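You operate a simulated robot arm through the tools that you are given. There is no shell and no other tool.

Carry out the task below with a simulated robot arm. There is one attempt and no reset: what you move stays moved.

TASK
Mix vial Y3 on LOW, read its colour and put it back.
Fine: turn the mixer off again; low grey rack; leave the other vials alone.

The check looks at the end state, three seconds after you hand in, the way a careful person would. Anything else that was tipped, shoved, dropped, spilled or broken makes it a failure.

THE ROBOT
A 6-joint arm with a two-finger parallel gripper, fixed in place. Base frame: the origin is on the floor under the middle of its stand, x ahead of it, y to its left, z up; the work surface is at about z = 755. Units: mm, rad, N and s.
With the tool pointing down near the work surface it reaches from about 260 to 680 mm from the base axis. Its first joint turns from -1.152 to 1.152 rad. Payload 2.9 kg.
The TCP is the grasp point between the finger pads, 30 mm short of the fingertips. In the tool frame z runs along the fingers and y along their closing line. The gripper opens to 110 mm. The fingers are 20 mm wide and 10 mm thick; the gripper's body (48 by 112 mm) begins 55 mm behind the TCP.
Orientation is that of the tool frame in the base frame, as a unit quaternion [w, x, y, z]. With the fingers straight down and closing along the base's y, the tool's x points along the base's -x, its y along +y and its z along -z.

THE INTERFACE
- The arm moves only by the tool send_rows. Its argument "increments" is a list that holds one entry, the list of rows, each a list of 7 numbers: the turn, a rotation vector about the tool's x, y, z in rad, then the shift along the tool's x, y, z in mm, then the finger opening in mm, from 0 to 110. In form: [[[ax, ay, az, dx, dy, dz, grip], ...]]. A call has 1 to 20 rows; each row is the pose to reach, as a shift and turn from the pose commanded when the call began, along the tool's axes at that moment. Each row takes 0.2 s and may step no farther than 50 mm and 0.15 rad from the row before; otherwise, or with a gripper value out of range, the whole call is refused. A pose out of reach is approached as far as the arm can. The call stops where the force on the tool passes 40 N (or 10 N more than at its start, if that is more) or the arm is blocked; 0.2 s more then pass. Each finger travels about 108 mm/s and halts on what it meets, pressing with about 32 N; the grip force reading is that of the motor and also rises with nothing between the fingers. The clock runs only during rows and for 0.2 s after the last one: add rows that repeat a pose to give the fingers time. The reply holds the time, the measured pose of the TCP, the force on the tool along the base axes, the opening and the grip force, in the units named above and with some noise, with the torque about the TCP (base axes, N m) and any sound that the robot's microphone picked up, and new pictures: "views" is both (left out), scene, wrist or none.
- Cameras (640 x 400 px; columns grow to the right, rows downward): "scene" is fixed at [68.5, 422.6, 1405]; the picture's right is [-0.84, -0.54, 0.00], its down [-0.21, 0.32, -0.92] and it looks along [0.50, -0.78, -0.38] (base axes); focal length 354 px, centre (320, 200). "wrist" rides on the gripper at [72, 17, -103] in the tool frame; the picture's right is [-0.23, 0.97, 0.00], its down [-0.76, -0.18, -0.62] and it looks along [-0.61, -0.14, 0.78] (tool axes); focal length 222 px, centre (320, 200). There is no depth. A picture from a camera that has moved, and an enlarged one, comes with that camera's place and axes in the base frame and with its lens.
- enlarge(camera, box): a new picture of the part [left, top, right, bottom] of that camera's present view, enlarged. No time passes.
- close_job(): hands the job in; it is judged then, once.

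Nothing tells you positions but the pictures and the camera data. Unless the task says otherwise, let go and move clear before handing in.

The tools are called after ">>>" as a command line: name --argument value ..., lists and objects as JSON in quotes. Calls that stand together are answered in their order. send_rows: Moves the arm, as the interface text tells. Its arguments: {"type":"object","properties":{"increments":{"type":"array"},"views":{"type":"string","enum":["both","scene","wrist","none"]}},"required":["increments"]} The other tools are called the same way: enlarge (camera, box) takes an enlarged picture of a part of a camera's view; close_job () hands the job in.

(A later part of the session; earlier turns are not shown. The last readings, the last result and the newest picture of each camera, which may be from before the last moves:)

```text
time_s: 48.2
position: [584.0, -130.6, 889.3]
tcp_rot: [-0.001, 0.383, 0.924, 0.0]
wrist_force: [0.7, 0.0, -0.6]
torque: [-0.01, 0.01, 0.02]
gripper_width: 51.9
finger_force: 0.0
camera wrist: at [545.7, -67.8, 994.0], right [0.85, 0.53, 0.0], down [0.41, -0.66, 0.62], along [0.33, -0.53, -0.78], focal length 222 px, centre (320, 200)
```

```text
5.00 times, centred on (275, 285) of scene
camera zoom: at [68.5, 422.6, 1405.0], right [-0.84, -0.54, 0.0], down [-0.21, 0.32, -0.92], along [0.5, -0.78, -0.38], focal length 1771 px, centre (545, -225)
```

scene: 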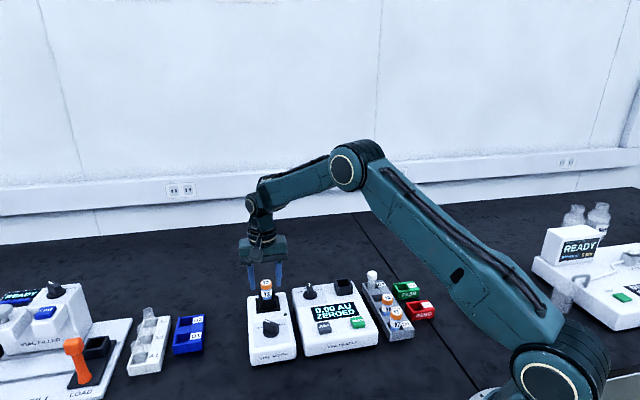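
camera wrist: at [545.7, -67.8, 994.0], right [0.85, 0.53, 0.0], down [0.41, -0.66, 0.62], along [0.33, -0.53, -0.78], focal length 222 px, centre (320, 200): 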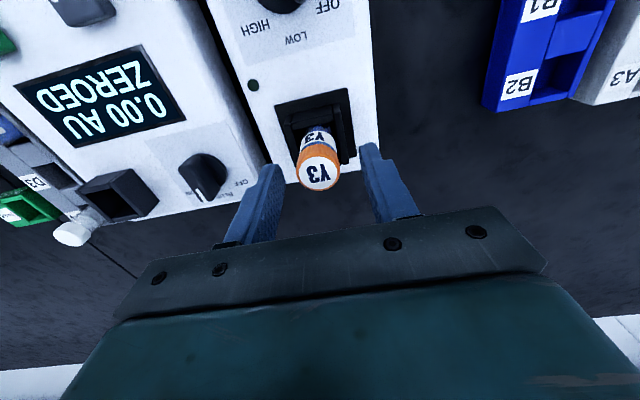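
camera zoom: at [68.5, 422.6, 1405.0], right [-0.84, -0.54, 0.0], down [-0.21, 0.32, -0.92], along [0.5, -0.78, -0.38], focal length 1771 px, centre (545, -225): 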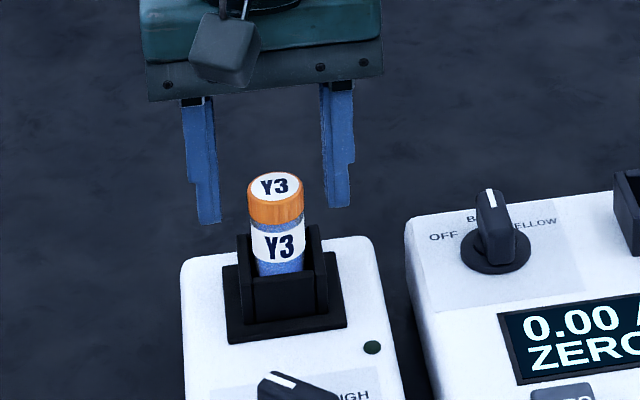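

Centring is good to about a millimetre. I lower to grip height, close and lift gently.

>>> send_rows --increments '[[[0, 0, 0, 1, -0.3, 5, 52], [0, 0, 0, 1, -0.3, 10, 52], [0, 0, 0, 1, -0.3, 14, 52], [0, 0, 0, 1, -0.3, 14, 52], [0, 0, 0, 1, -0.3, 14, 36], [0, 0, 0, 1, -0.3, 14, 26], [0, 0, 0, 1, -0.3, 14, 20], [0, 0, 0, 1, -0.3, 14, 20]]]'

>>> enlarge --camera "wrist" --box '[240, 90, 400, 230]'

>>> enlarge --camera "scene" --box '[240, 245, 310, 325]'

```text
time_s: 50.0
position: [583.3, -131.2, 875.2]
tcp_rot: [0.0, 0.383, 0.924, 0.0]
wrist_force: [0.2, -0.5, 0.1]
torque: [0.02, -0.01, 0.02]
gripper_width: 26.1
finger_force: 31.8
camera wrist: at [544.7, -68.7, 980.2], right [0.85, 0.53, 0.0], down [0.41, -0.66, 0.62], along [0.33, -0.53, -0.78], focal length 222 px, centre (320, 200)
```

scene: 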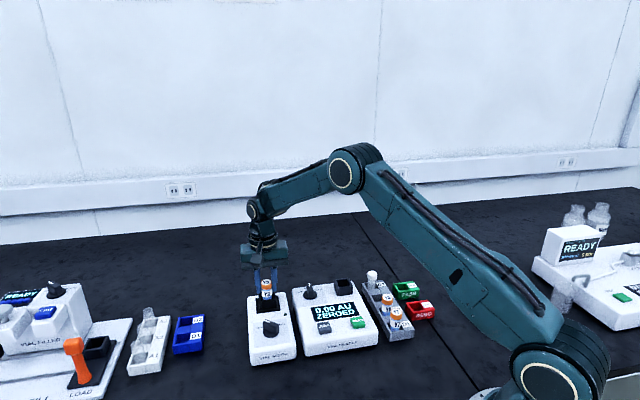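
wrist: 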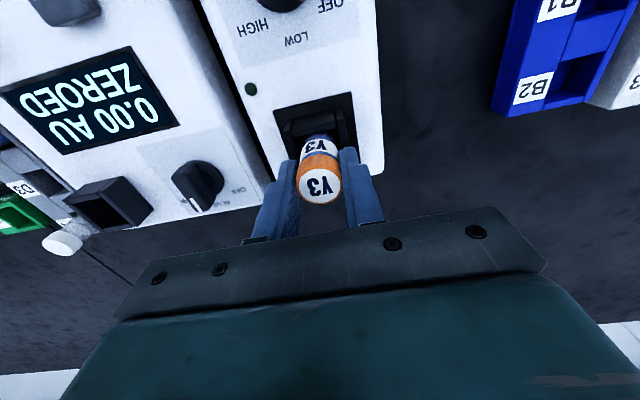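

```text
2.86 times, centred on (320, 160) of wrist
camera zoom: at [544.7, -68.7, 980.2], right [0.85, 0.53, 0.0], down [0.41, -0.66, 0.62], along [0.33, -0.53, -0.78], focal length 635 px, centre (320, 314)
```

zoom: 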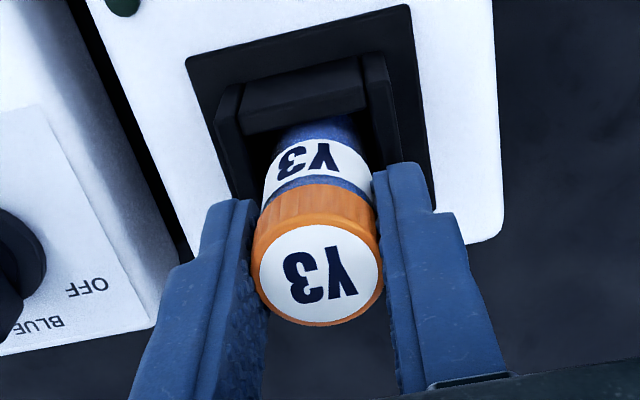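

```text
5.00 times, centred on (275, 285) of scene
camera zoom: at [68.5, 422.6, 1405.0], right [-0.84, -0.54, 0.0], down [-0.21, 0.32, -0.92], along [0.5, -0.78, -0.38], focal length 1771 px, centre (545, -225)
```

zoom: 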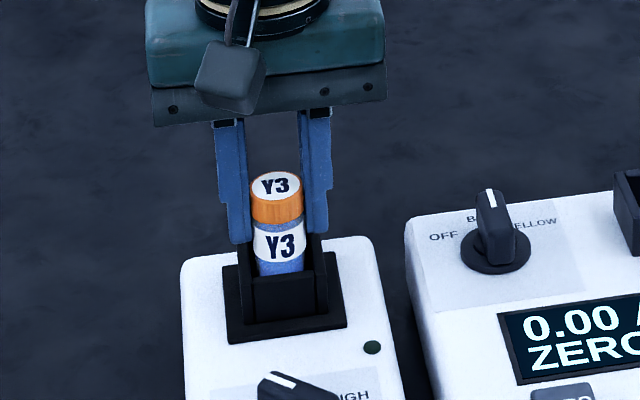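

Y3 is gripped again (26.1 mm). I lift it straight out of the socket.

>>> send_rows --increments '[[[0, 0, 0, 0, 0, -8, 20], [0, 0, 0, 0, 0, -20, 20], [0, 0, 0, 0, 0, -35, 20], [0, 0, 0, 0, 0, -55, 20], [0, 0, 0, 0, 0, -75, 20], [0, 0, 0, 0, 0, -84, 20], [0, 0, 0, 0, 0, -84, 20]]]'

>>> enlarge --camera "wrist" --box '[280, 110, 360, 220]'

>>> enlarge --camera "scene" --box '[240, 225, 310, 325]'

>>> enlarge --camera "wrist" --box '[90, 80, 290, 200]'

```text
time_s: 51.6
position: [583.8, -130.3, 959.7]
tcp_rot: [0.0, 0.383, 0.924, 0.0]
wrist_force: [-0.3, -0.3, -0.8]
torque: [0.01, 0.04, 0.02]
gripper_width: 26.4
finger_force: 32.0
camera wrist: at [544.6, -67.9, 1063.6], right [0.85, 0.53, 0.0], down [0.41, -0.66, 0.62], along [0.33, -0.53, -0.78], focal length 222 px, centre (320, 200)
```

scene: 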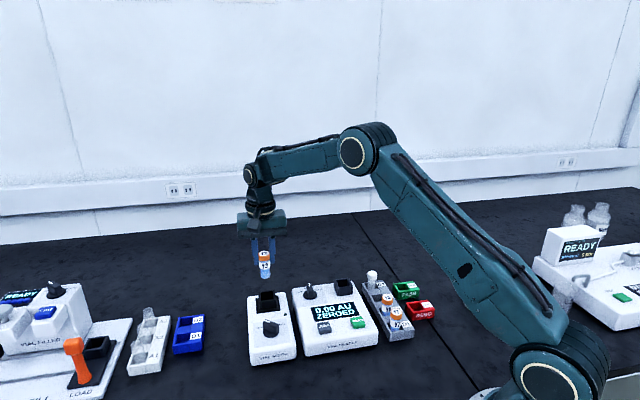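
wrist: 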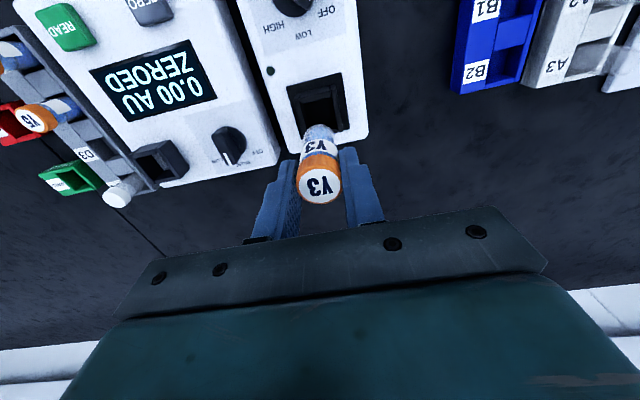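

```text
3.64 times, centred on (320, 165) of wrist
camera zoom: at [544.6, -67.9, 1063.6], right [0.85, 0.53, 0.0], down [0.41, -0.66, 0.62], along [0.33, -0.53, -0.78], focal length 808 px, centre (320, 327)
```

zoom: 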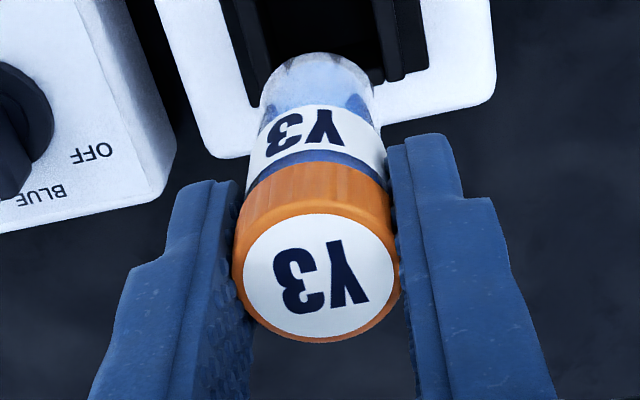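

```text
4.00 times, centred on (275, 275) of scene
camera zoom: at [68.5, 422.6, 1405.0], right [-0.84, -0.54, 0.0], down [-0.21, 0.32, -0.92], along [0.5, -0.78, -0.38], focal length 1417 px, centre (500, -100)
```

zoom: 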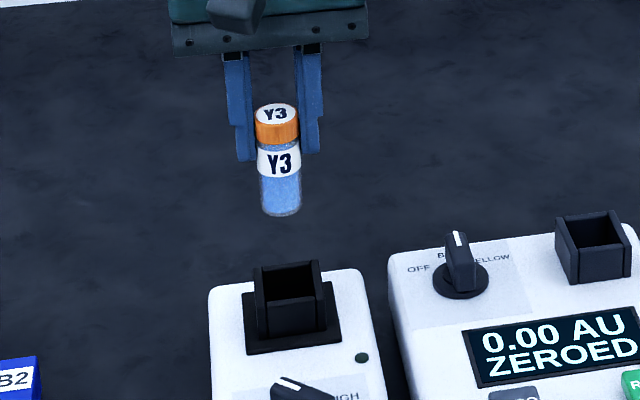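

```text
3.20 times, centred on (190, 140) of wrist
camera zoom: at [544.6, -67.9, 1063.6], right [0.85, 0.53, 0.0], down [0.41, -0.66, 0.62], along [0.33, -0.53, -0.78], focal length 711 px, centre (736, 392)
```

zoom: 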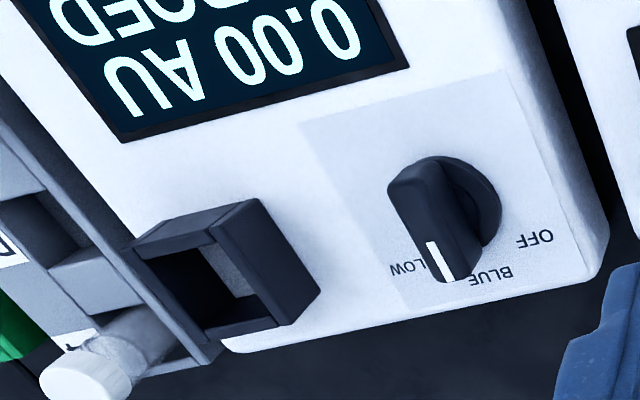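

Y3 is out of the mixer with evenly mixed contents. The reader's collar should be about 206 mm back along the gripper's closing line. I carry the vial over it at the same height.

>>> send_rows --increments '[[[0, 0, 0, -1, -15, 0, 20], [0, 0, 0, -2, -42, 0, 20], [0, 0, 0, -4, -75, 0, 20], [0, 0, 0, -6, -110, 0, 20], [0, 0, 0, -8, -145, 0, 20], [0, 0, 0, -10, -175, 0, 20], [0, 0, 0, -11.4, -196, 0, 20], [0, 0, 0, -11.4, -206, 0, 20], [0, 0, 0, -11.4, -206, 0, 20], [0, 0, 0, -11.4, -206, 0, 20], [0, 0, 0, -11.4, -206, 0, 20]]]'

>>> enlarge --camera "wrist" --box '[270, 60, 370, 220]'

>>> enlarge --camera "wrist" --box '[285, 70, 365, 150]'

>>> enlarge --camera "scene" --box '[310, 220, 380, 320]'

```text
time_s: 54.0
position: [448.7, -283.5, 961.1]
tcp_rot: [0.001, 0.383, 0.924, 0.0]
wrist_force: [0.3, 0.7, -0.1]
torque: [-0.02, 0.02, -0.02]
gripper_width: 26.1
finger_force: 31.9
camera wrist: at [410.2, -221.6, 1064.6], right [0.85, 0.53, 0.0], down [0.41, -0.66, 0.62], along [0.33, -0.53, -0.78], focal length 222 px, centre (320, 200)
```

scene: 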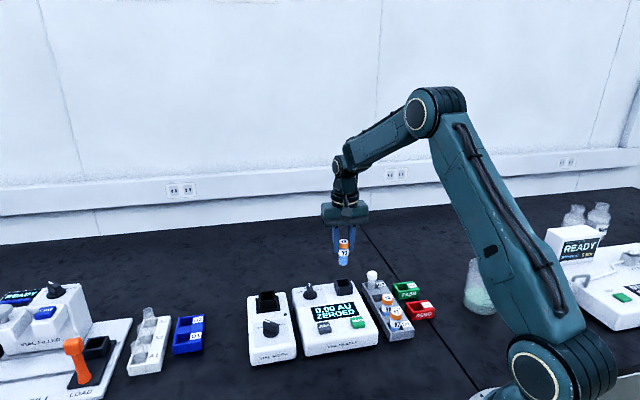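
wrist: 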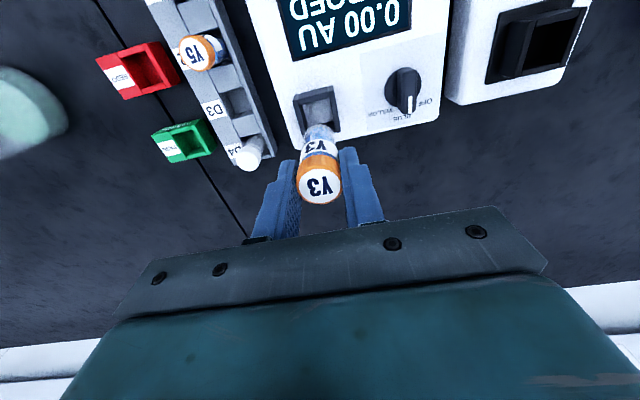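

```text
2.50 times, centred on (320, 140) of wrist
camera zoom: at [410.2, -221.6, 1064.6], right [0.85, 0.53, 0.0], down [0.41, -0.66, 0.62], along [0.33, -0.53, -0.78], focal length 555 px, centre (320, 350)
```

zoom: 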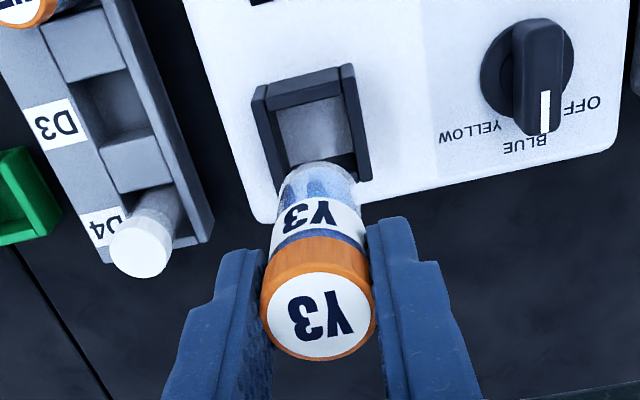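

```text
5.00 times, centred on (325, 110) of wrist
camera zoom: at [410.2, -221.6, 1064.6], right [0.85, 0.53, 0.0], down [0.41, -0.66, 0.62], along [0.33, -0.53, -0.78], focal length 1111 px, centre (295, 650)
```

zoom: 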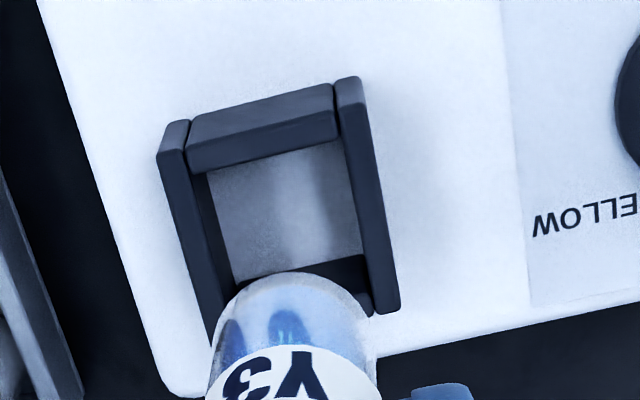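

```text
4.00 times, centred on (345, 270) of scene
camera zoom: at [68.5, 422.6, 1405.0], right [-0.84, -0.54, 0.0], down [-0.21, 0.32, -0.92], along [0.5, -0.78, -0.38], focal length 1417 px, centre (220, -80)
```

zoom: 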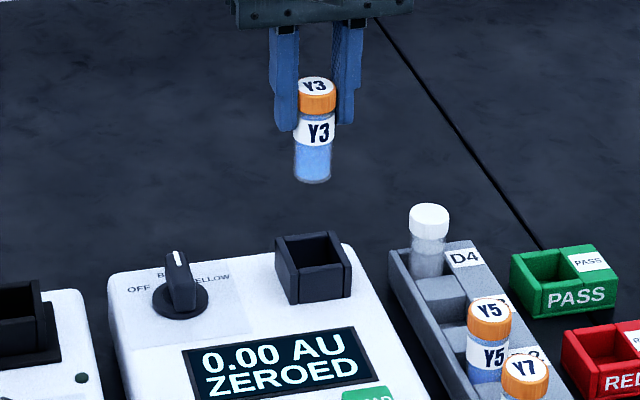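

The collar centre lies about 4 mm behind and 3 mm right of the vial. I correct for that and descend until the vial bottom is just above the collar.

>>> send_rows --increments '[[[0, 0, 0, -2, -1.6, 5, 20], [0, 0, 0, -4, -3.3, 18, 20], [0, 0, 0, -4, -3.3, 34, 20], [0, 0, 0, -4, -3.3, 48, 20], [0, 0, 0, -4, -3.3, 58, 20], [0, 0, 0, -4, -3.3, 60, 20], [0, 0, 0, -4, -3.3, 60, 20], [0, 0, 0, -4, -3.3, 60, 20]]]'

>>> enlarge --camera "wrist" --box '[285, 70, 365, 150]'

>>> enlarge --camera "scene" --box '[320, 240, 370, 310]'

>>> enlarge --camera "wrist" --box '[270, 60, 370, 220]'

```text
time_s: 55.8
position: [447.0, -289.5, 900.0]
tcp_rot: [0.0, 0.383, 0.924, 0.001]
wrist_force: [-0.7, -0.1, -0.1]
torque: [0.01, 0.01, 0.02]
gripper_width: 26.2
finger_force: 32.3
camera wrist: at [408.2, -226.6, 1003.0], right [0.85, 0.53, 0.0], down [0.41, -0.66, 0.62], along [0.33, -0.53, -0.78], focal length 222 px, centre (320, 200)
```

scene: 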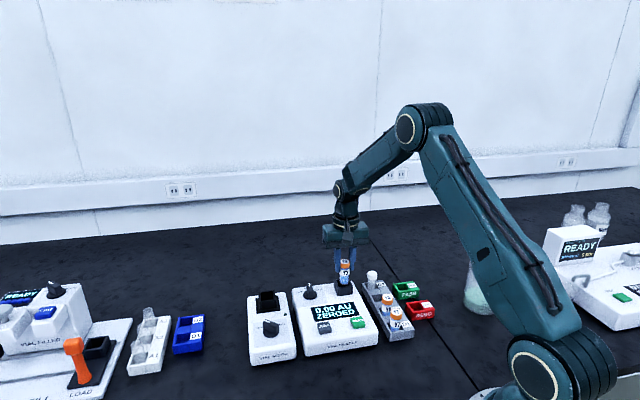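
wrist: 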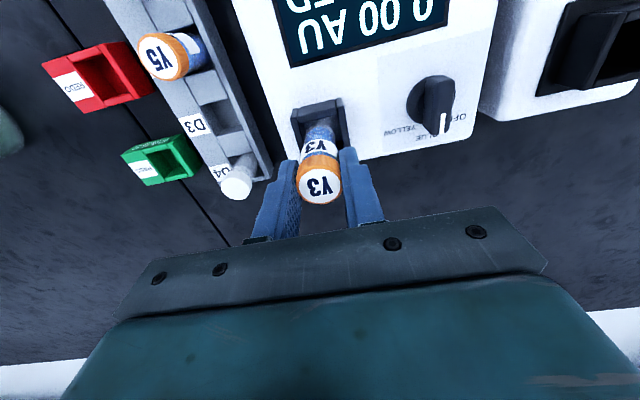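

```text
5.00 times, centred on (325, 110) of wrist
camera zoom: at [408.2, -226.6, 1003.0], right [0.85, 0.53, 0.0], down [0.41, -0.66, 0.62], along [0.33, -0.53, -0.78], focal length 1111 px, centre (295, 650)
```

zoom: 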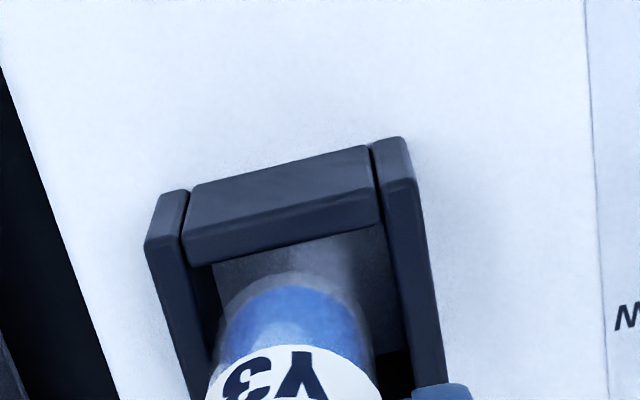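

```text
5.71 times, centred on (345, 275) of scene
camera zoom: at [68.5, 422.6, 1405.0], right [-0.84, -0.54, 0.0], down [-0.21, 0.32, -0.92], along [0.5, -0.78, -0.38], focal length 2024 px, centre (177, -229)
```

zoom: 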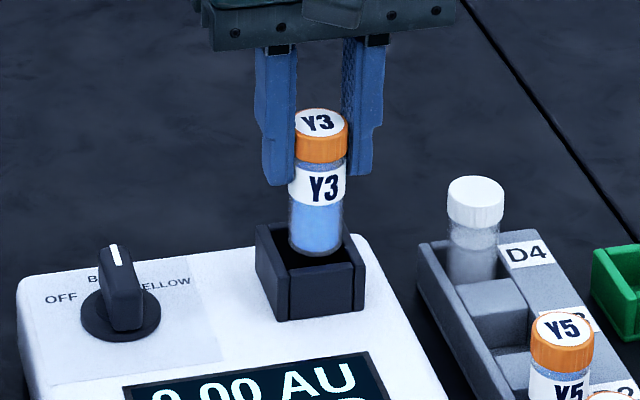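

```text
2.50 times, centred on (320, 140) of wrist
camera zoom: at [408.2, -226.6, 1003.0], right [0.85, 0.53, 0.0], down [0.41, -0.66, 0.62], along [0.33, -0.53, -0.78], focal length 555 px, centre (320, 350)
```

zoom: 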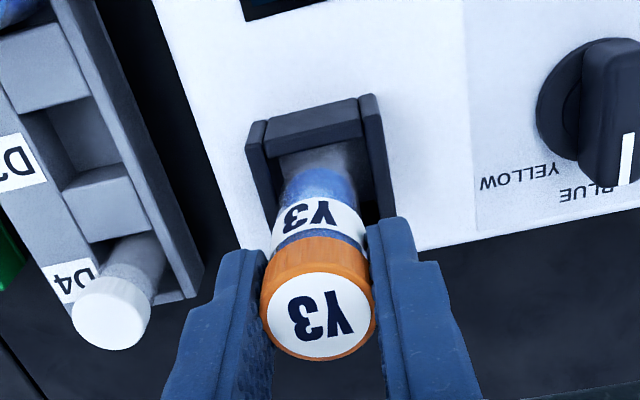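

>>> send_rows --increments '[[[0, 0, 0, -1.3, 0.7, 0, 20], [0, 0, 0, -2.5, 1.5, 2, 20], [0, 0, 0, -2.5, 1.5, 5, 20], [0, 0, 0, -2.5, 1.5, 6, 20], [0, 0, 0, -2.5, 1.5, 6, 20], [0, 0, 0, -2.5, 1.5, 6, 20]]]'

>>> enlarge --camera "wrist" --box '[285, 70, 365, 150]'

>>> enlarge --camera "scene" --box '[320, 240, 370, 310]'

```text
time_s: 57.2
position: [449.3, -289.9, 894.2]
tcp_rot: [-0.001, 0.383, 0.924, 0.0]
wrist_force: [1.0, 0.3, -0.8]
torque: [0.02, 0.0, 0.0]
gripper_width: 26.3
finger_force: 32.4
camera wrist: at [410.4, -227.7, 997.5], right [0.85, 0.53, 0.0], down [0.41, -0.66, 0.62], along [0.33, -0.53, -0.78], focal length 222 px, centre (320, 200)
```

scene: 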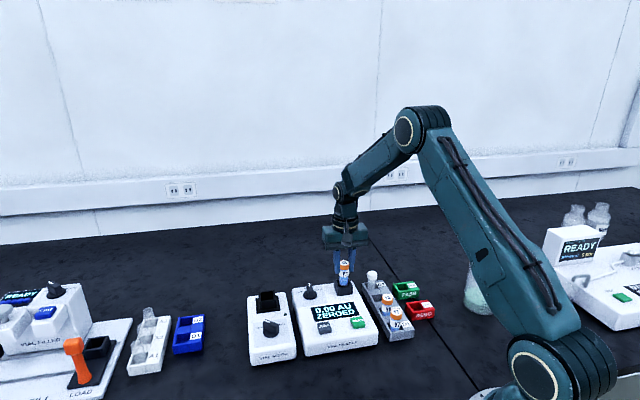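
wrist: 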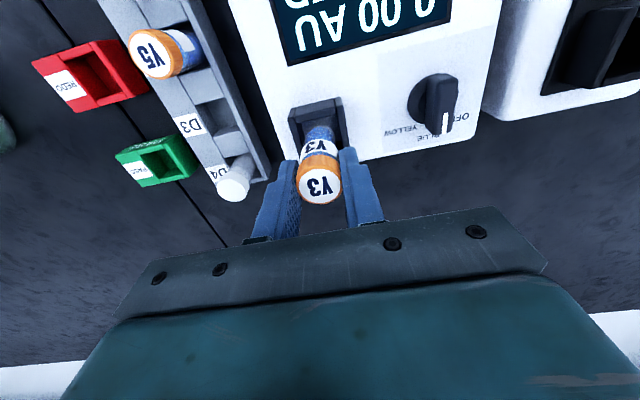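

```text
5.00 times, centred on (325, 110) of wrist
camera zoom: at [410.4, -227.7, 997.5], right [0.85, 0.53, 0.0], down [0.41, -0.66, 0.62], along [0.33, -0.53, -0.78], focal length 1111 px, centre (295, 650)
```

zoom: 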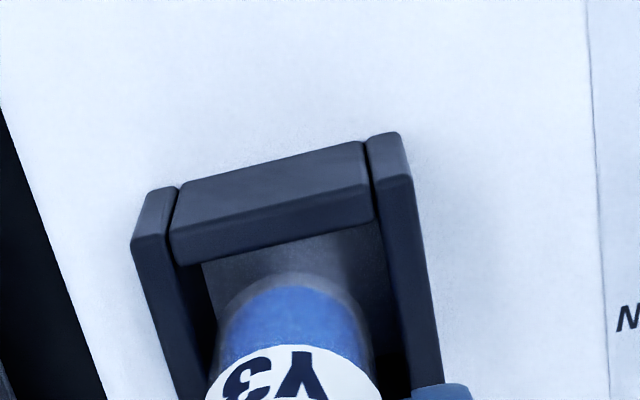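

```text
5.71 times, centred on (345, 275) of scene
camera zoom: at [68.5, 422.6, 1405.0], right [-0.84, -0.54, 0.0], down [-0.21, 0.32, -0.92], along [0.5, -0.78, -0.38], focal length 2024 px, centre (177, -229)
```

zoom: 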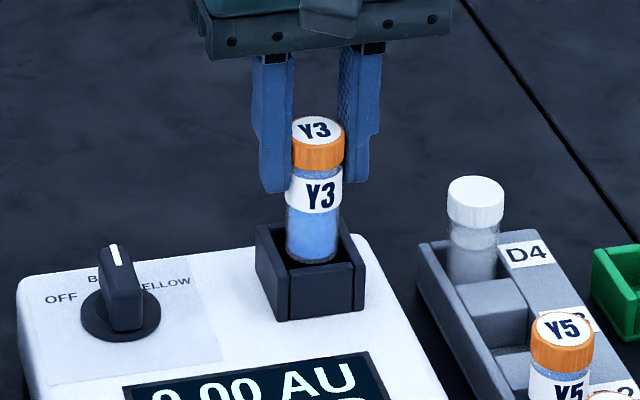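

The vial is now centred over the collar to well under a millimetre. I descend into it slowly.

>>> send_rows --increments '[[[0, 0, 0, 0, 0, 3, 20], [0, 0, 0, 0, 0, 6, 20], [0, 0, 0, 0, 0, 9, 20], [0, 0, 0, 0, 0, 12, 20], [0, 0, 0, 0, 0, 14, 20], [0, 0, 0, 0, 0, 14, 20]]]'

>>> enlarge --camera "wrist" --box '[270, 60, 370, 220]'

>>> enlarge --camera "scene" --box '[320, 240, 370, 310]'

```text
time_s: 58.6
position: [449.8, -288.5, 880.6]
tcp_rot: [0.0, 0.383, 0.924, 0.0]
wrist_force: [0.6, 0.3, -1.0]
torque: [0.0, 0.03, 0.02]
gripper_width: 26.3
finger_force: 32.1
camera wrist: at [410.7, -226.6, 984.2], right [0.85, 0.53, 0.0], down [0.41, -0.66, 0.62], along [0.33, -0.53, -0.78], focal length 222 px, centre (320, 200)
```

scene: 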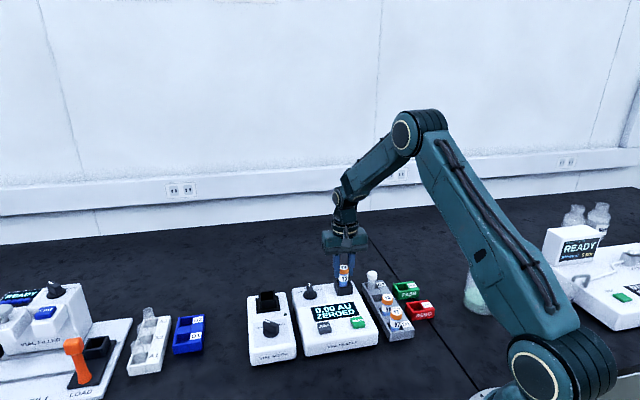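
wrist: 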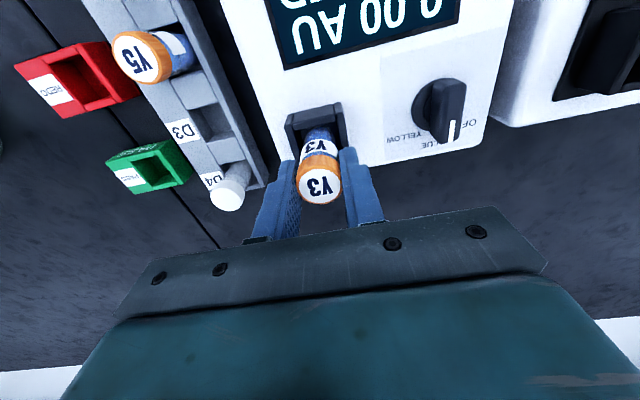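

```text
2.50 times, centred on (320, 140) of wrist
camera zoom: at [410.7, -226.6, 984.2], right [0.85, 0.53, 0.0], down [0.41, -0.66, 0.62], along [0.33, -0.53, -0.78], focal length 555 px, centre (320, 350)
```

zoom: 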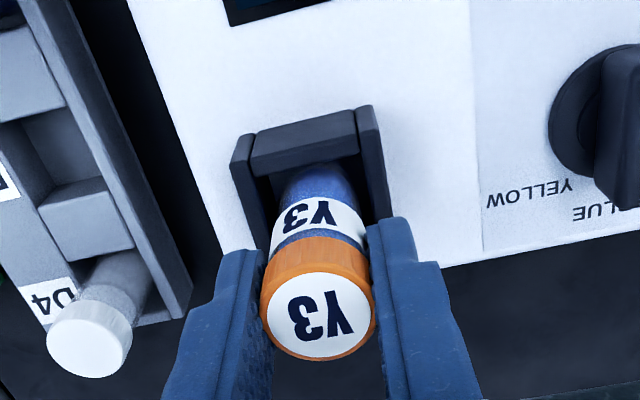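

```text
5.71 times, centred on (345, 275) of scene
camera zoom: at [68.5, 422.6, 1405.0], right [-0.84, -0.54, 0.0], down [-0.21, 0.32, -0.92], along [0.5, -0.78, -0.38], focal length 2024 px, centre (177, -229)
```

zoom: 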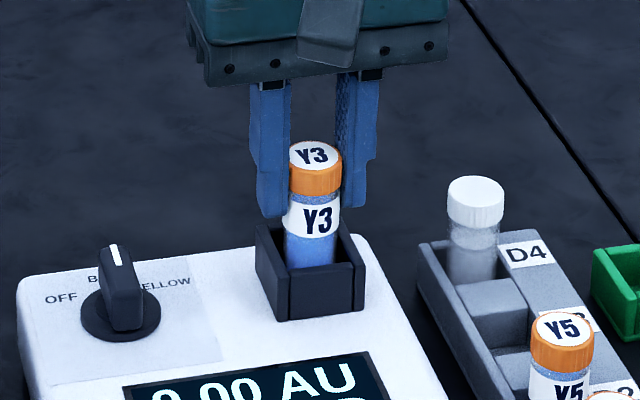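

The vial is entering the collar freely. I continue in small steps to the floor.

>>> send_rows --increments '[[[0, 0, 0, 0, 0, 2, 20], [0, 0, 0, 0, 0, 4, 20], [0, 0, 0, 0, 0, 6, 20], [0, 0, 0, 0, 0, 7, 20], [0, 0, 0, 0, 0, 7, 20]]]' --views "none"

>>> send_rows --increments '[[[0, 0, 0, 0, 0, 1, 20], [0, 0, 0, 0, 0, 2, 20], [0, 0, 0, 0, 0, 2, 20]]]' --views "none"

>>> send_rows --increments '[[[0, 0, 0, 0, 0, 1, 20], [0, 0, 0, 0, 0, 1.5, 20], [0, 0, 0, 0, 0, 1.5, 20]]]' --views "none"

```text
time_s: 59.8
position: [450.3, -289.4, 873.8]
tcp_rot: [0.0, 0.383, 0.924, 0.0]
wrist_force: [0.3, 0.7, -0.2]
torque: [-0.01, 0.03, 0.02]
gripper_width: 25.9
finger_force: 32.2
```

```text
time_s: 60.6
position: [449.8, -289.2, 871.9]
tcp_rot: [0.001, 0.383, 0.924, -0.001]
wrist_force: [-3.6, 3.3, 16.1]
torque: [0.42, 0.1, 0.03]
gripper_width: 26.5
finger_force: 32.0
```

```text
time_s: 61.4
position: [450.6, -289.1, 869.3]
tcp_rot: [0.003, 0.383, 0.924, 0.0]
wrist_force: [4.0, -2.1, 17.8]
torque: [-0.05, -0.36, -0.04]
gripper_width: 26.2
finger_force: 32.1
```

>>> send_rows --increments '[[[0, 0, 0, 0, 0, -0.5, 20]]]'

>>> enlarge --camera "wrist" --box '[270, 60, 370, 220]'

>>> enlarge --camera "scene" --box '[320, 240, 370, 310]'

```text
time_s: 61.8
position: [450.5, -290.3, 869.2]
tcp_rot: [0.0, 0.383, 0.924, 0.0]
wrist_force: [4.7, -2.1, 14.4]
torque: [-0.15, -0.31, 0.02]
gripper_width: 26.3
finger_force: 32.4
camera wrist: at [410.5, -227.1, 972.7], right [0.85, 0.53, 0.0], down [0.41, -0.66, 0.62], along [0.33, -0.53, -0.78], focal length 222 px, centre (320, 200)
```

scene: 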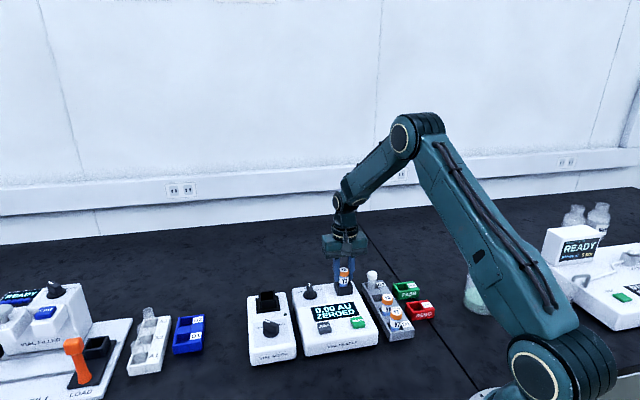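
wrist: 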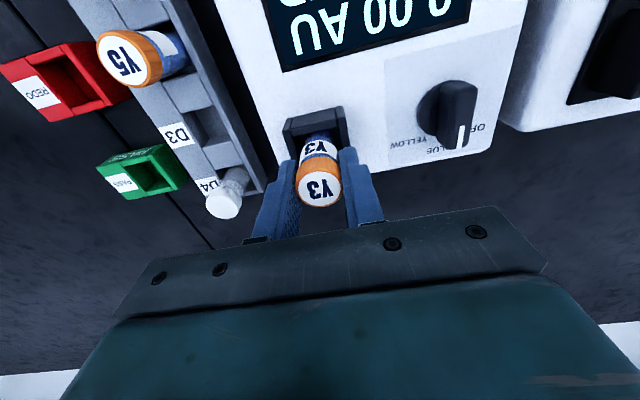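

```text
2.50 times, centred on (320, 140) of wrist
camera zoom: at [410.5, -227.1, 972.7], right [0.85, 0.53, 0.0], down [0.41, -0.66, 0.62], along [0.33, -0.53, -0.78], focal length 555 px, centre (320, 350)
```

zoom: 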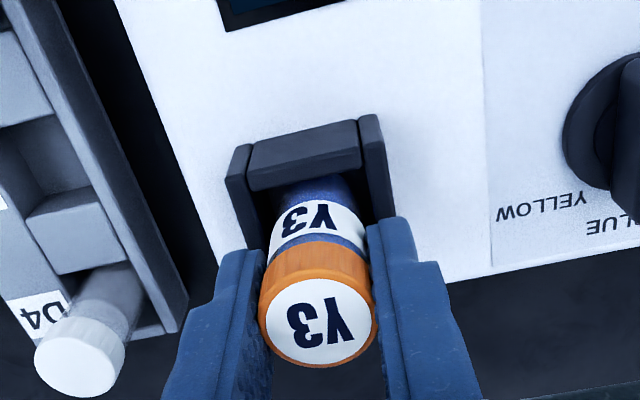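

```text
5.71 times, centred on (345, 275) of scene
camera zoom: at [68.4, 422.6, 1405.0], right [-0.84, -0.54, 0.0], down [-0.21, 0.32, -0.92], along [0.5, -0.78, -0.38], focal length 2024 px, centre (177, -229)
```

zoom: 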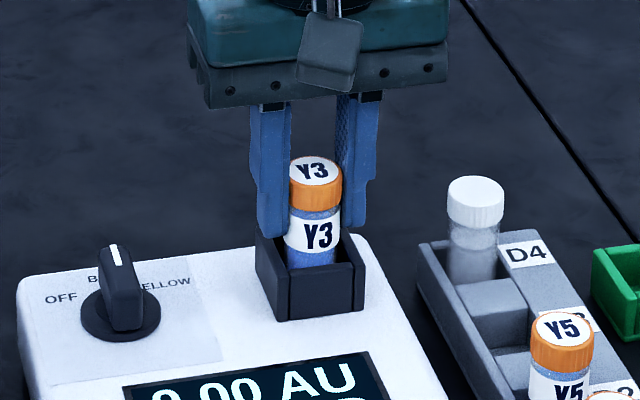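

Y3 rests on the reader's socket floor (about 15 N of contact). I release it, rise straight up and check that it stands upright.

>>> send_rows --increments '[[[0, 0, 0, 0, 0, -0.5, 26], [0, 0, 0, 0, 0, -0.5, 36], [0, 0, 0, 0, 0, -0.5, 50], [0, 0, 0, 0, 0, -0.5, 50], [0, 0, 0, 0, 0, -15, 50], [0, 0, 0, 0, 0, -40, 50], [0, 0, 0, 0, 0, -75, 50], [0, 0, 0, 0, 0, -105, 50], [0, 0, 0, 0, 0, -105, 50]]]'

>>> enlarge --camera "scene" --box '[285, 250, 405, 350]'

>>> enlarge --camera "wrist" --box '[230, 0, 430, 160]'

```text
time_s: 63.8
position: [450.7, -288.1, 973.9]
tcp_rot: [-0.001, 0.383, 0.924, 0.0]
wrist_force: [-0.1, -0.3, 0.5]
torque: [0.03, -0.04, 0.01]
gripper_width: 49.9
finger_force: 0.0
camera wrist: at [412.6, -226.6, 1078.8], right [0.85, 0.53, 0.0], down [0.41, -0.66, 0.62], along [0.33, -0.53, -0.78], focal length 222 px, centre (320, 200)
```

scene: 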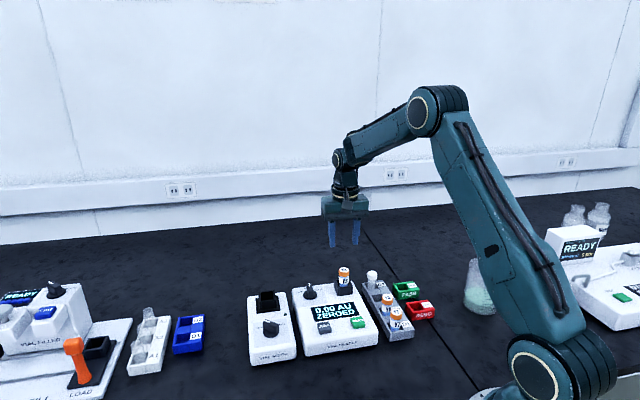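
wrist: 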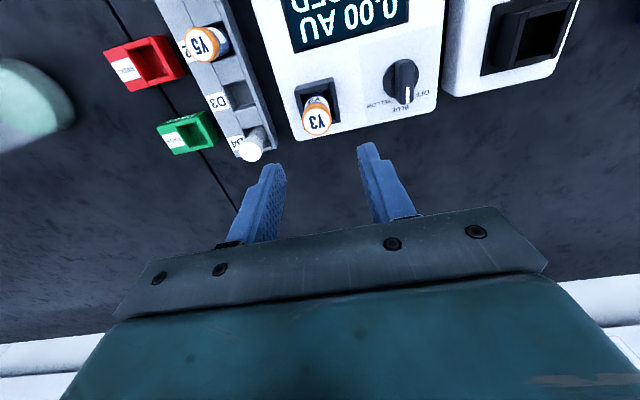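

```text
4.00 times, centred on (345, 300) of scene
camera zoom: at [68.5, 422.6, 1405.0], right [-0.84, -0.54, 0.0], down [-0.21, 0.32, -0.92], along [0.5, -0.78, -0.38], focal length 1417 px, centre (220, -200)
```

zoom: 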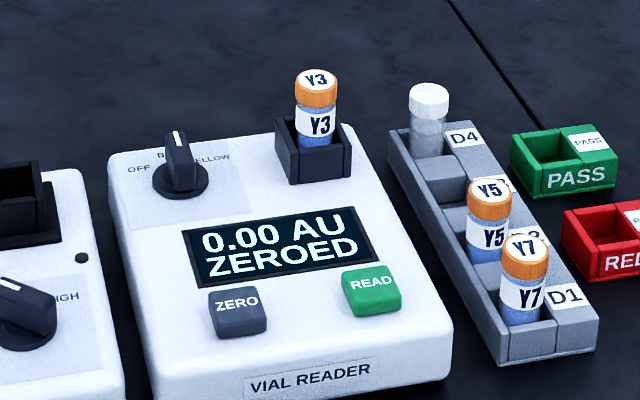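

```text
2.50 times, centred on (330, 80) of wrist
camera zoom: at [412.6, -226.6, 1078.8], right [0.85, 0.53, 0.0], down [0.41, -0.66, 0.62], along [0.33, -0.53, -0.78], focal length 555 px, centre (295, 500)
```

zoom: 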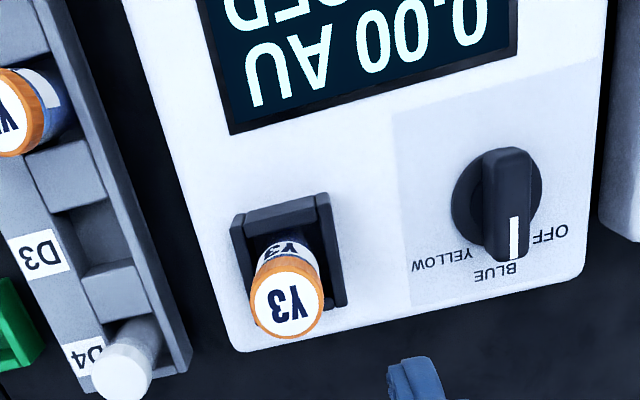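

Y3 stands in the reader. Next I go over the green READ button, closing the fingers to use their tips as a press tool.

>>> send_rows --increments '[[[0, 0, 0, 20, 1, 0, 40], [0, 0, 0, 55, 3, 0, 20], [0, 0, 0, 90, 6, 5, 0], [0, 0, 0, 122, 8, 15, 0], [0, 0, 0, 139, 9, 25, 0], [0, 0, 0, 139, 9, 25, 0], [0, 0, 0, 139, 9, 25, 0]]]'

>>> enlarge --camera "wrist" --box '[240, 60, 400, 220]'

>>> enlarge --camera "scene" --box '[285, 230, 405, 350]'

```text
time_s: 65.4
position: [353.6, -184.8, 951.2]
tcp_rot: [0.0, 0.383, 0.924, 0.0]
wrist_force: [0.2, 0.9, -0.1]
torque: [-0.03, -0.02, 0.02]
gripper_width: 0.0
finger_force: 32.2
camera wrist: at [315.7, -121.6, 1054.8], right [0.85, 0.53, 0.0], down [0.41, -0.66, 0.62], along [0.33, -0.53, -0.78], focal length 222 px, centre (320, 200)
```

scene: 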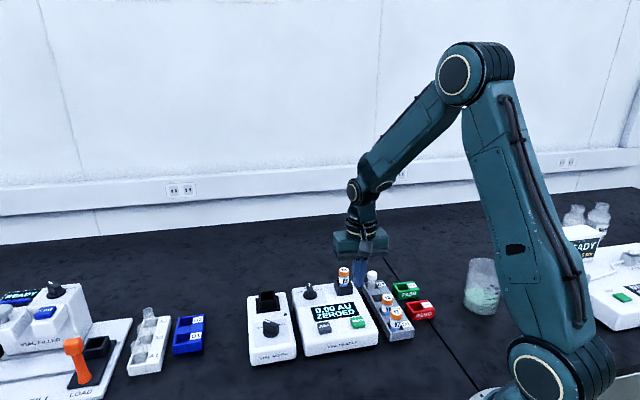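
wrist: 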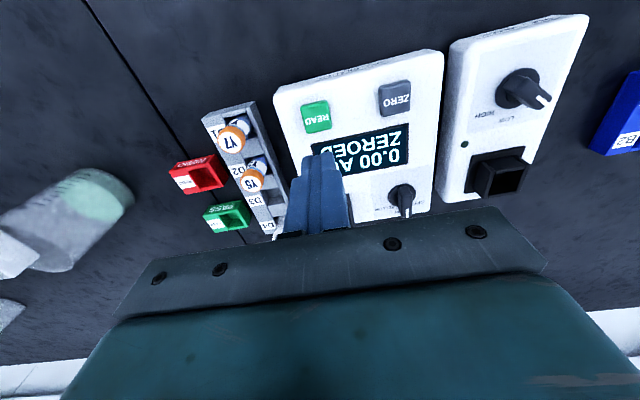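

```text
2.50 times, centred on (320, 140) of wrist
camera zoom: at [315.7, -121.6, 1054.8], right [0.85, 0.53, 0.0], down [0.41, -0.66, 0.62], along [0.33, -0.53, -0.78], focal length 555 px, centre (320, 350)
```

zoom: 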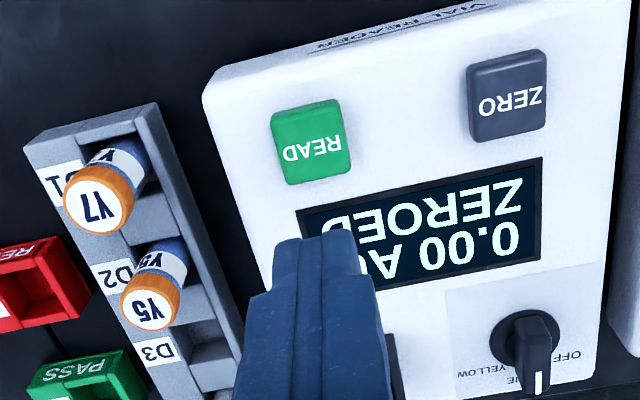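

```text
3.33 times, centred on (345, 290) of scene
camera zoom: at [68.5, 422.6, 1405.0], right [-0.84, -0.54, 0.0], down [-0.21, 0.32, -0.92], along [0.5, -0.78, -0.38], focal length 1181 px, centre (237, -100)
```

zoom: 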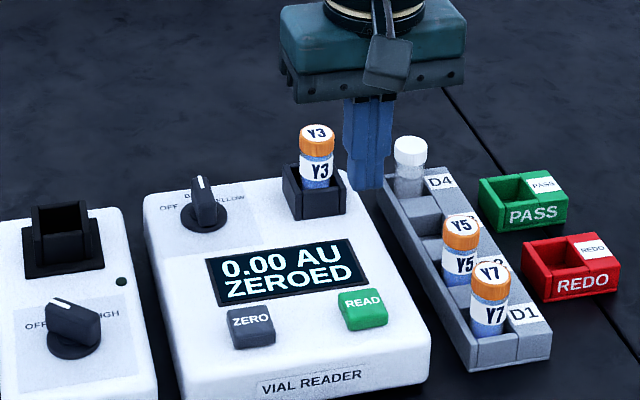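

The READ button is about 4 mm off the axis. I correct and lower the closed fingertips to just above it.

>>> send_rows --increments '[[[0, 0, 0, -2, -2, 20, 0], [0, 0, 0, -4, -4.5, 45, 0], [0, 0, 0, -4, -4.5, 65, 0], [0, 0, 0, -4, -4.5, 78, 0], [0, 0, 0, -4, -4.5, 82, 0], [0, 0, 0, -4, -4.5, 82, 0], [0, 0, 0, -4, -4.5, 82, 0]]]'

>>> enlarge --camera "wrist" --box '[240, 80, 400, 220]'

>>> enlarge --camera "scene" --box '[305, 250, 405, 350]'

```text
time_s: 67.0
position: [356.5, -189.5, 867.8]
tcp_rot: [0.0, 0.383, 0.924, 0.0]
wrist_force: [0.2, -0.2, 0.4]
torque: [0.02, -0.02, 0.04]
gripper_width: 0.0
finger_force: 31.8
camera wrist: at [317.2, -127.8, 972.4], right [0.85, 0.53, 0.0], down [0.41, -0.66, 0.62], along [0.33, -0.53, -0.78], focal length 222 px, centre (320, 200)
```

scene: 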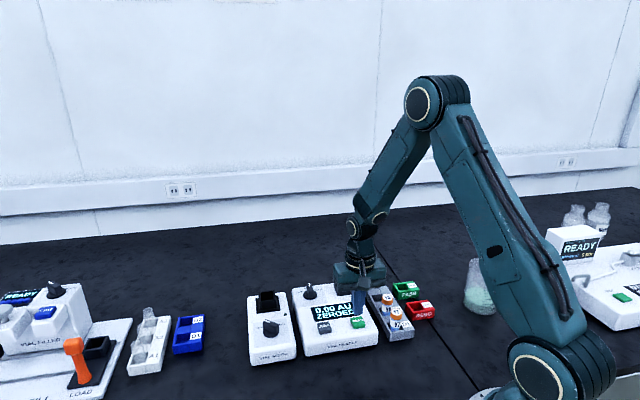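
wrist: 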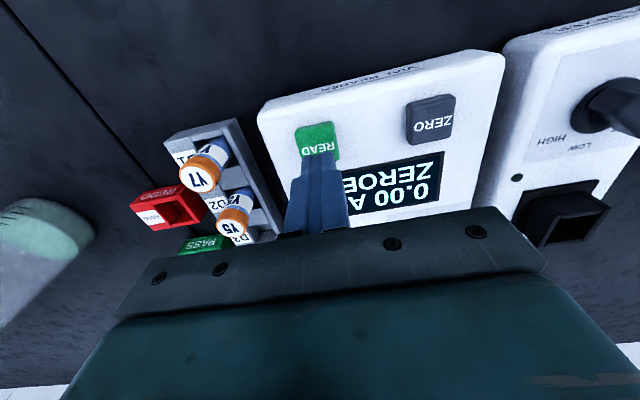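

```text
2.86 times, centred on (320, 150) of wrist
camera zoom: at [317.2, -127.8, 972.4], right [0.85, 0.53, 0.0], down [0.41, -0.66, 0.62], along [0.33, -0.53, -0.78], focal length 635 px, centre (320, 343)
```

zoom: 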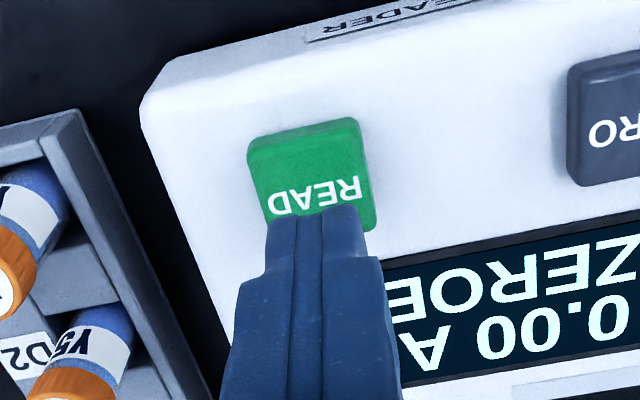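

```text
4.00 times, centred on (355, 300) of scene
camera zoom: at [68.5, 422.6, 1405.0], right [-0.84, -0.54, 0.0], down [-0.21, 0.32, -0.92], along [0.5, -0.78, -0.38], focal length 1417 px, centre (180, -200)
```

zoom: 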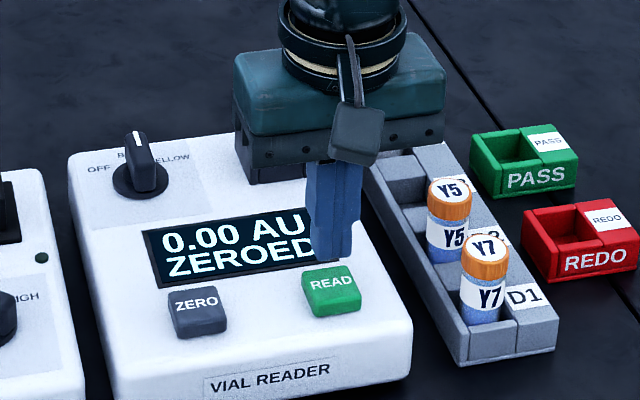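

I shift 3.5 mm towards the button's centre and press down in small steps.

>>> send_rows --increments '[[[0, 0, 0, 2, -0.5, 4, 0], [0, 0, 0, 3.5, -0.9, 9, 0], [0, 0, 0, 3.5, -0.9, 14, 0], [0, 0, 0, 3.5, -0.9, 18, 0], [0, 0, 0, 3.5, -0.9, 20, 0], [0, 0, 0, 3.5, -0.9, 20, 0]]]'

>>> enlarge --camera "scene" --box '[305, 250, 405, 350]'

```text
time_s: 68.4
position: [353.4, -188.3, 847.8]
tcp_rot: [0.001, 0.383, 0.924, 0.0]
wrist_force: [0.1, -0.7, -0.1]
torque: [0.0, -0.01, 0.01]
gripper_width: 0.0
finger_force: 32.4
camera wrist: at [315.7, -126.3, 952.8], right [0.85, 0.53, 0.0], down [0.41, -0.66, 0.62], along [0.33, -0.53, -0.78], focal length 222 px, centre (320, 200)
```

scene: 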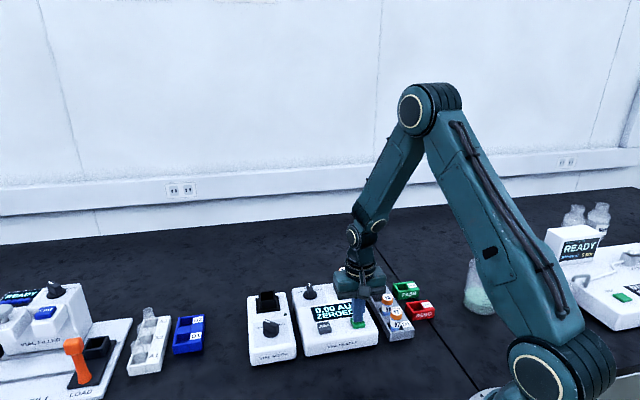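
wrist: 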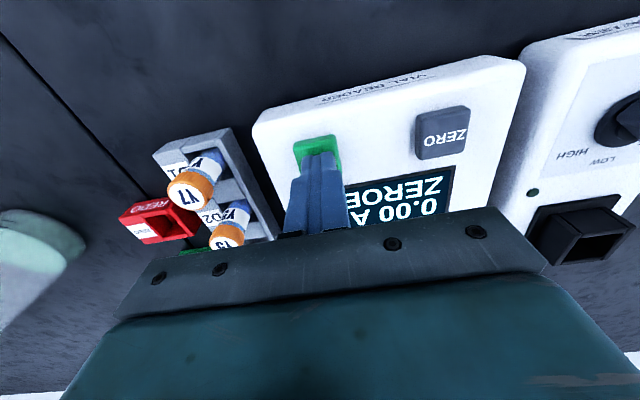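

```text
4.00 times, centred on (355, 300) of scene
camera zoom: at [68.5, 422.6, 1405.0], right [-0.84, -0.54, 0.0], down [-0.21, 0.32, -0.92], along [0.5, -0.78, -0.38], focal length 1417 px, centre (180, -200)
```

zoom: 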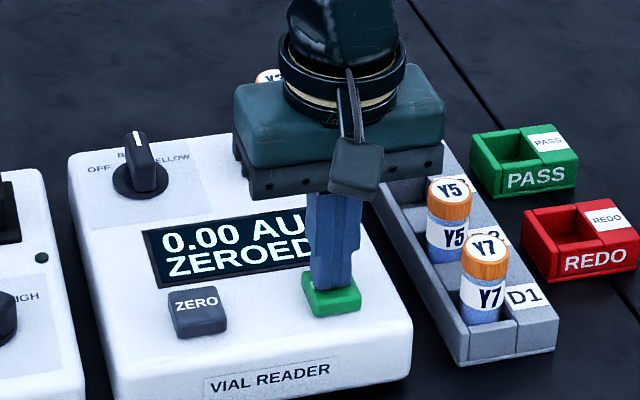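

>>> send_rows --increments '[[[0, 0, 0, 0, 0, 1, 0], [0, 0, 0, 0, 0, 2, 0], [0, 0, 0, 0, 0, 3, 0], [0, 0, 0, 0, 0, 3, 0]]]' --views "scene"

>>> enlarge --camera "scene" --box '[305, 270, 375, 340]'

```text
time_s: 69.4
position: [354.0, -189.1, 845.5]
tcp_rot: [0.0, 0.383, 0.924, 0.001]
wrist_force: [0.7, -0.3, 1.8]
torque: [-0.01, -0.01, -0.01]
gripper_width: 0.0
finger_force: 32.3
heard: click
```

scene: 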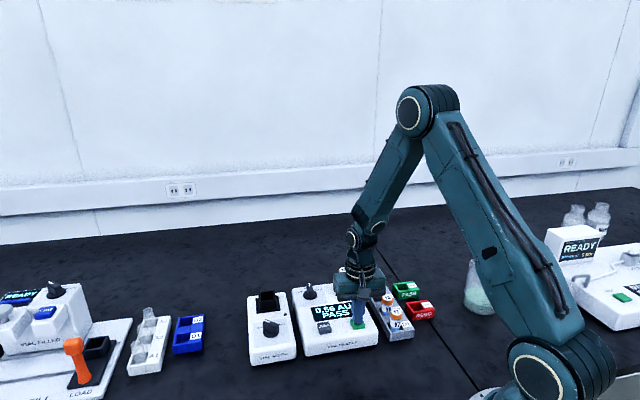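

```text
5.71 times, centred on (340, 305) of scene
camera zoom: at [68.5, 422.6, 1405.0], right [-0.84, -0.54, 0.0], down [-0.21, 0.32, -0.92], along [0.5, -0.78, -0.38], focal length 2024 px, centre (206, -400)
```

zoom: 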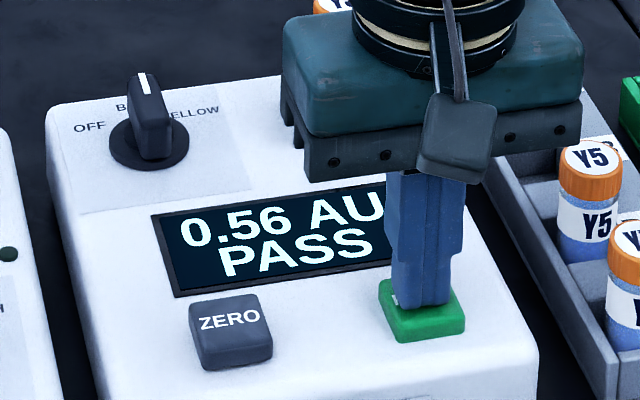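

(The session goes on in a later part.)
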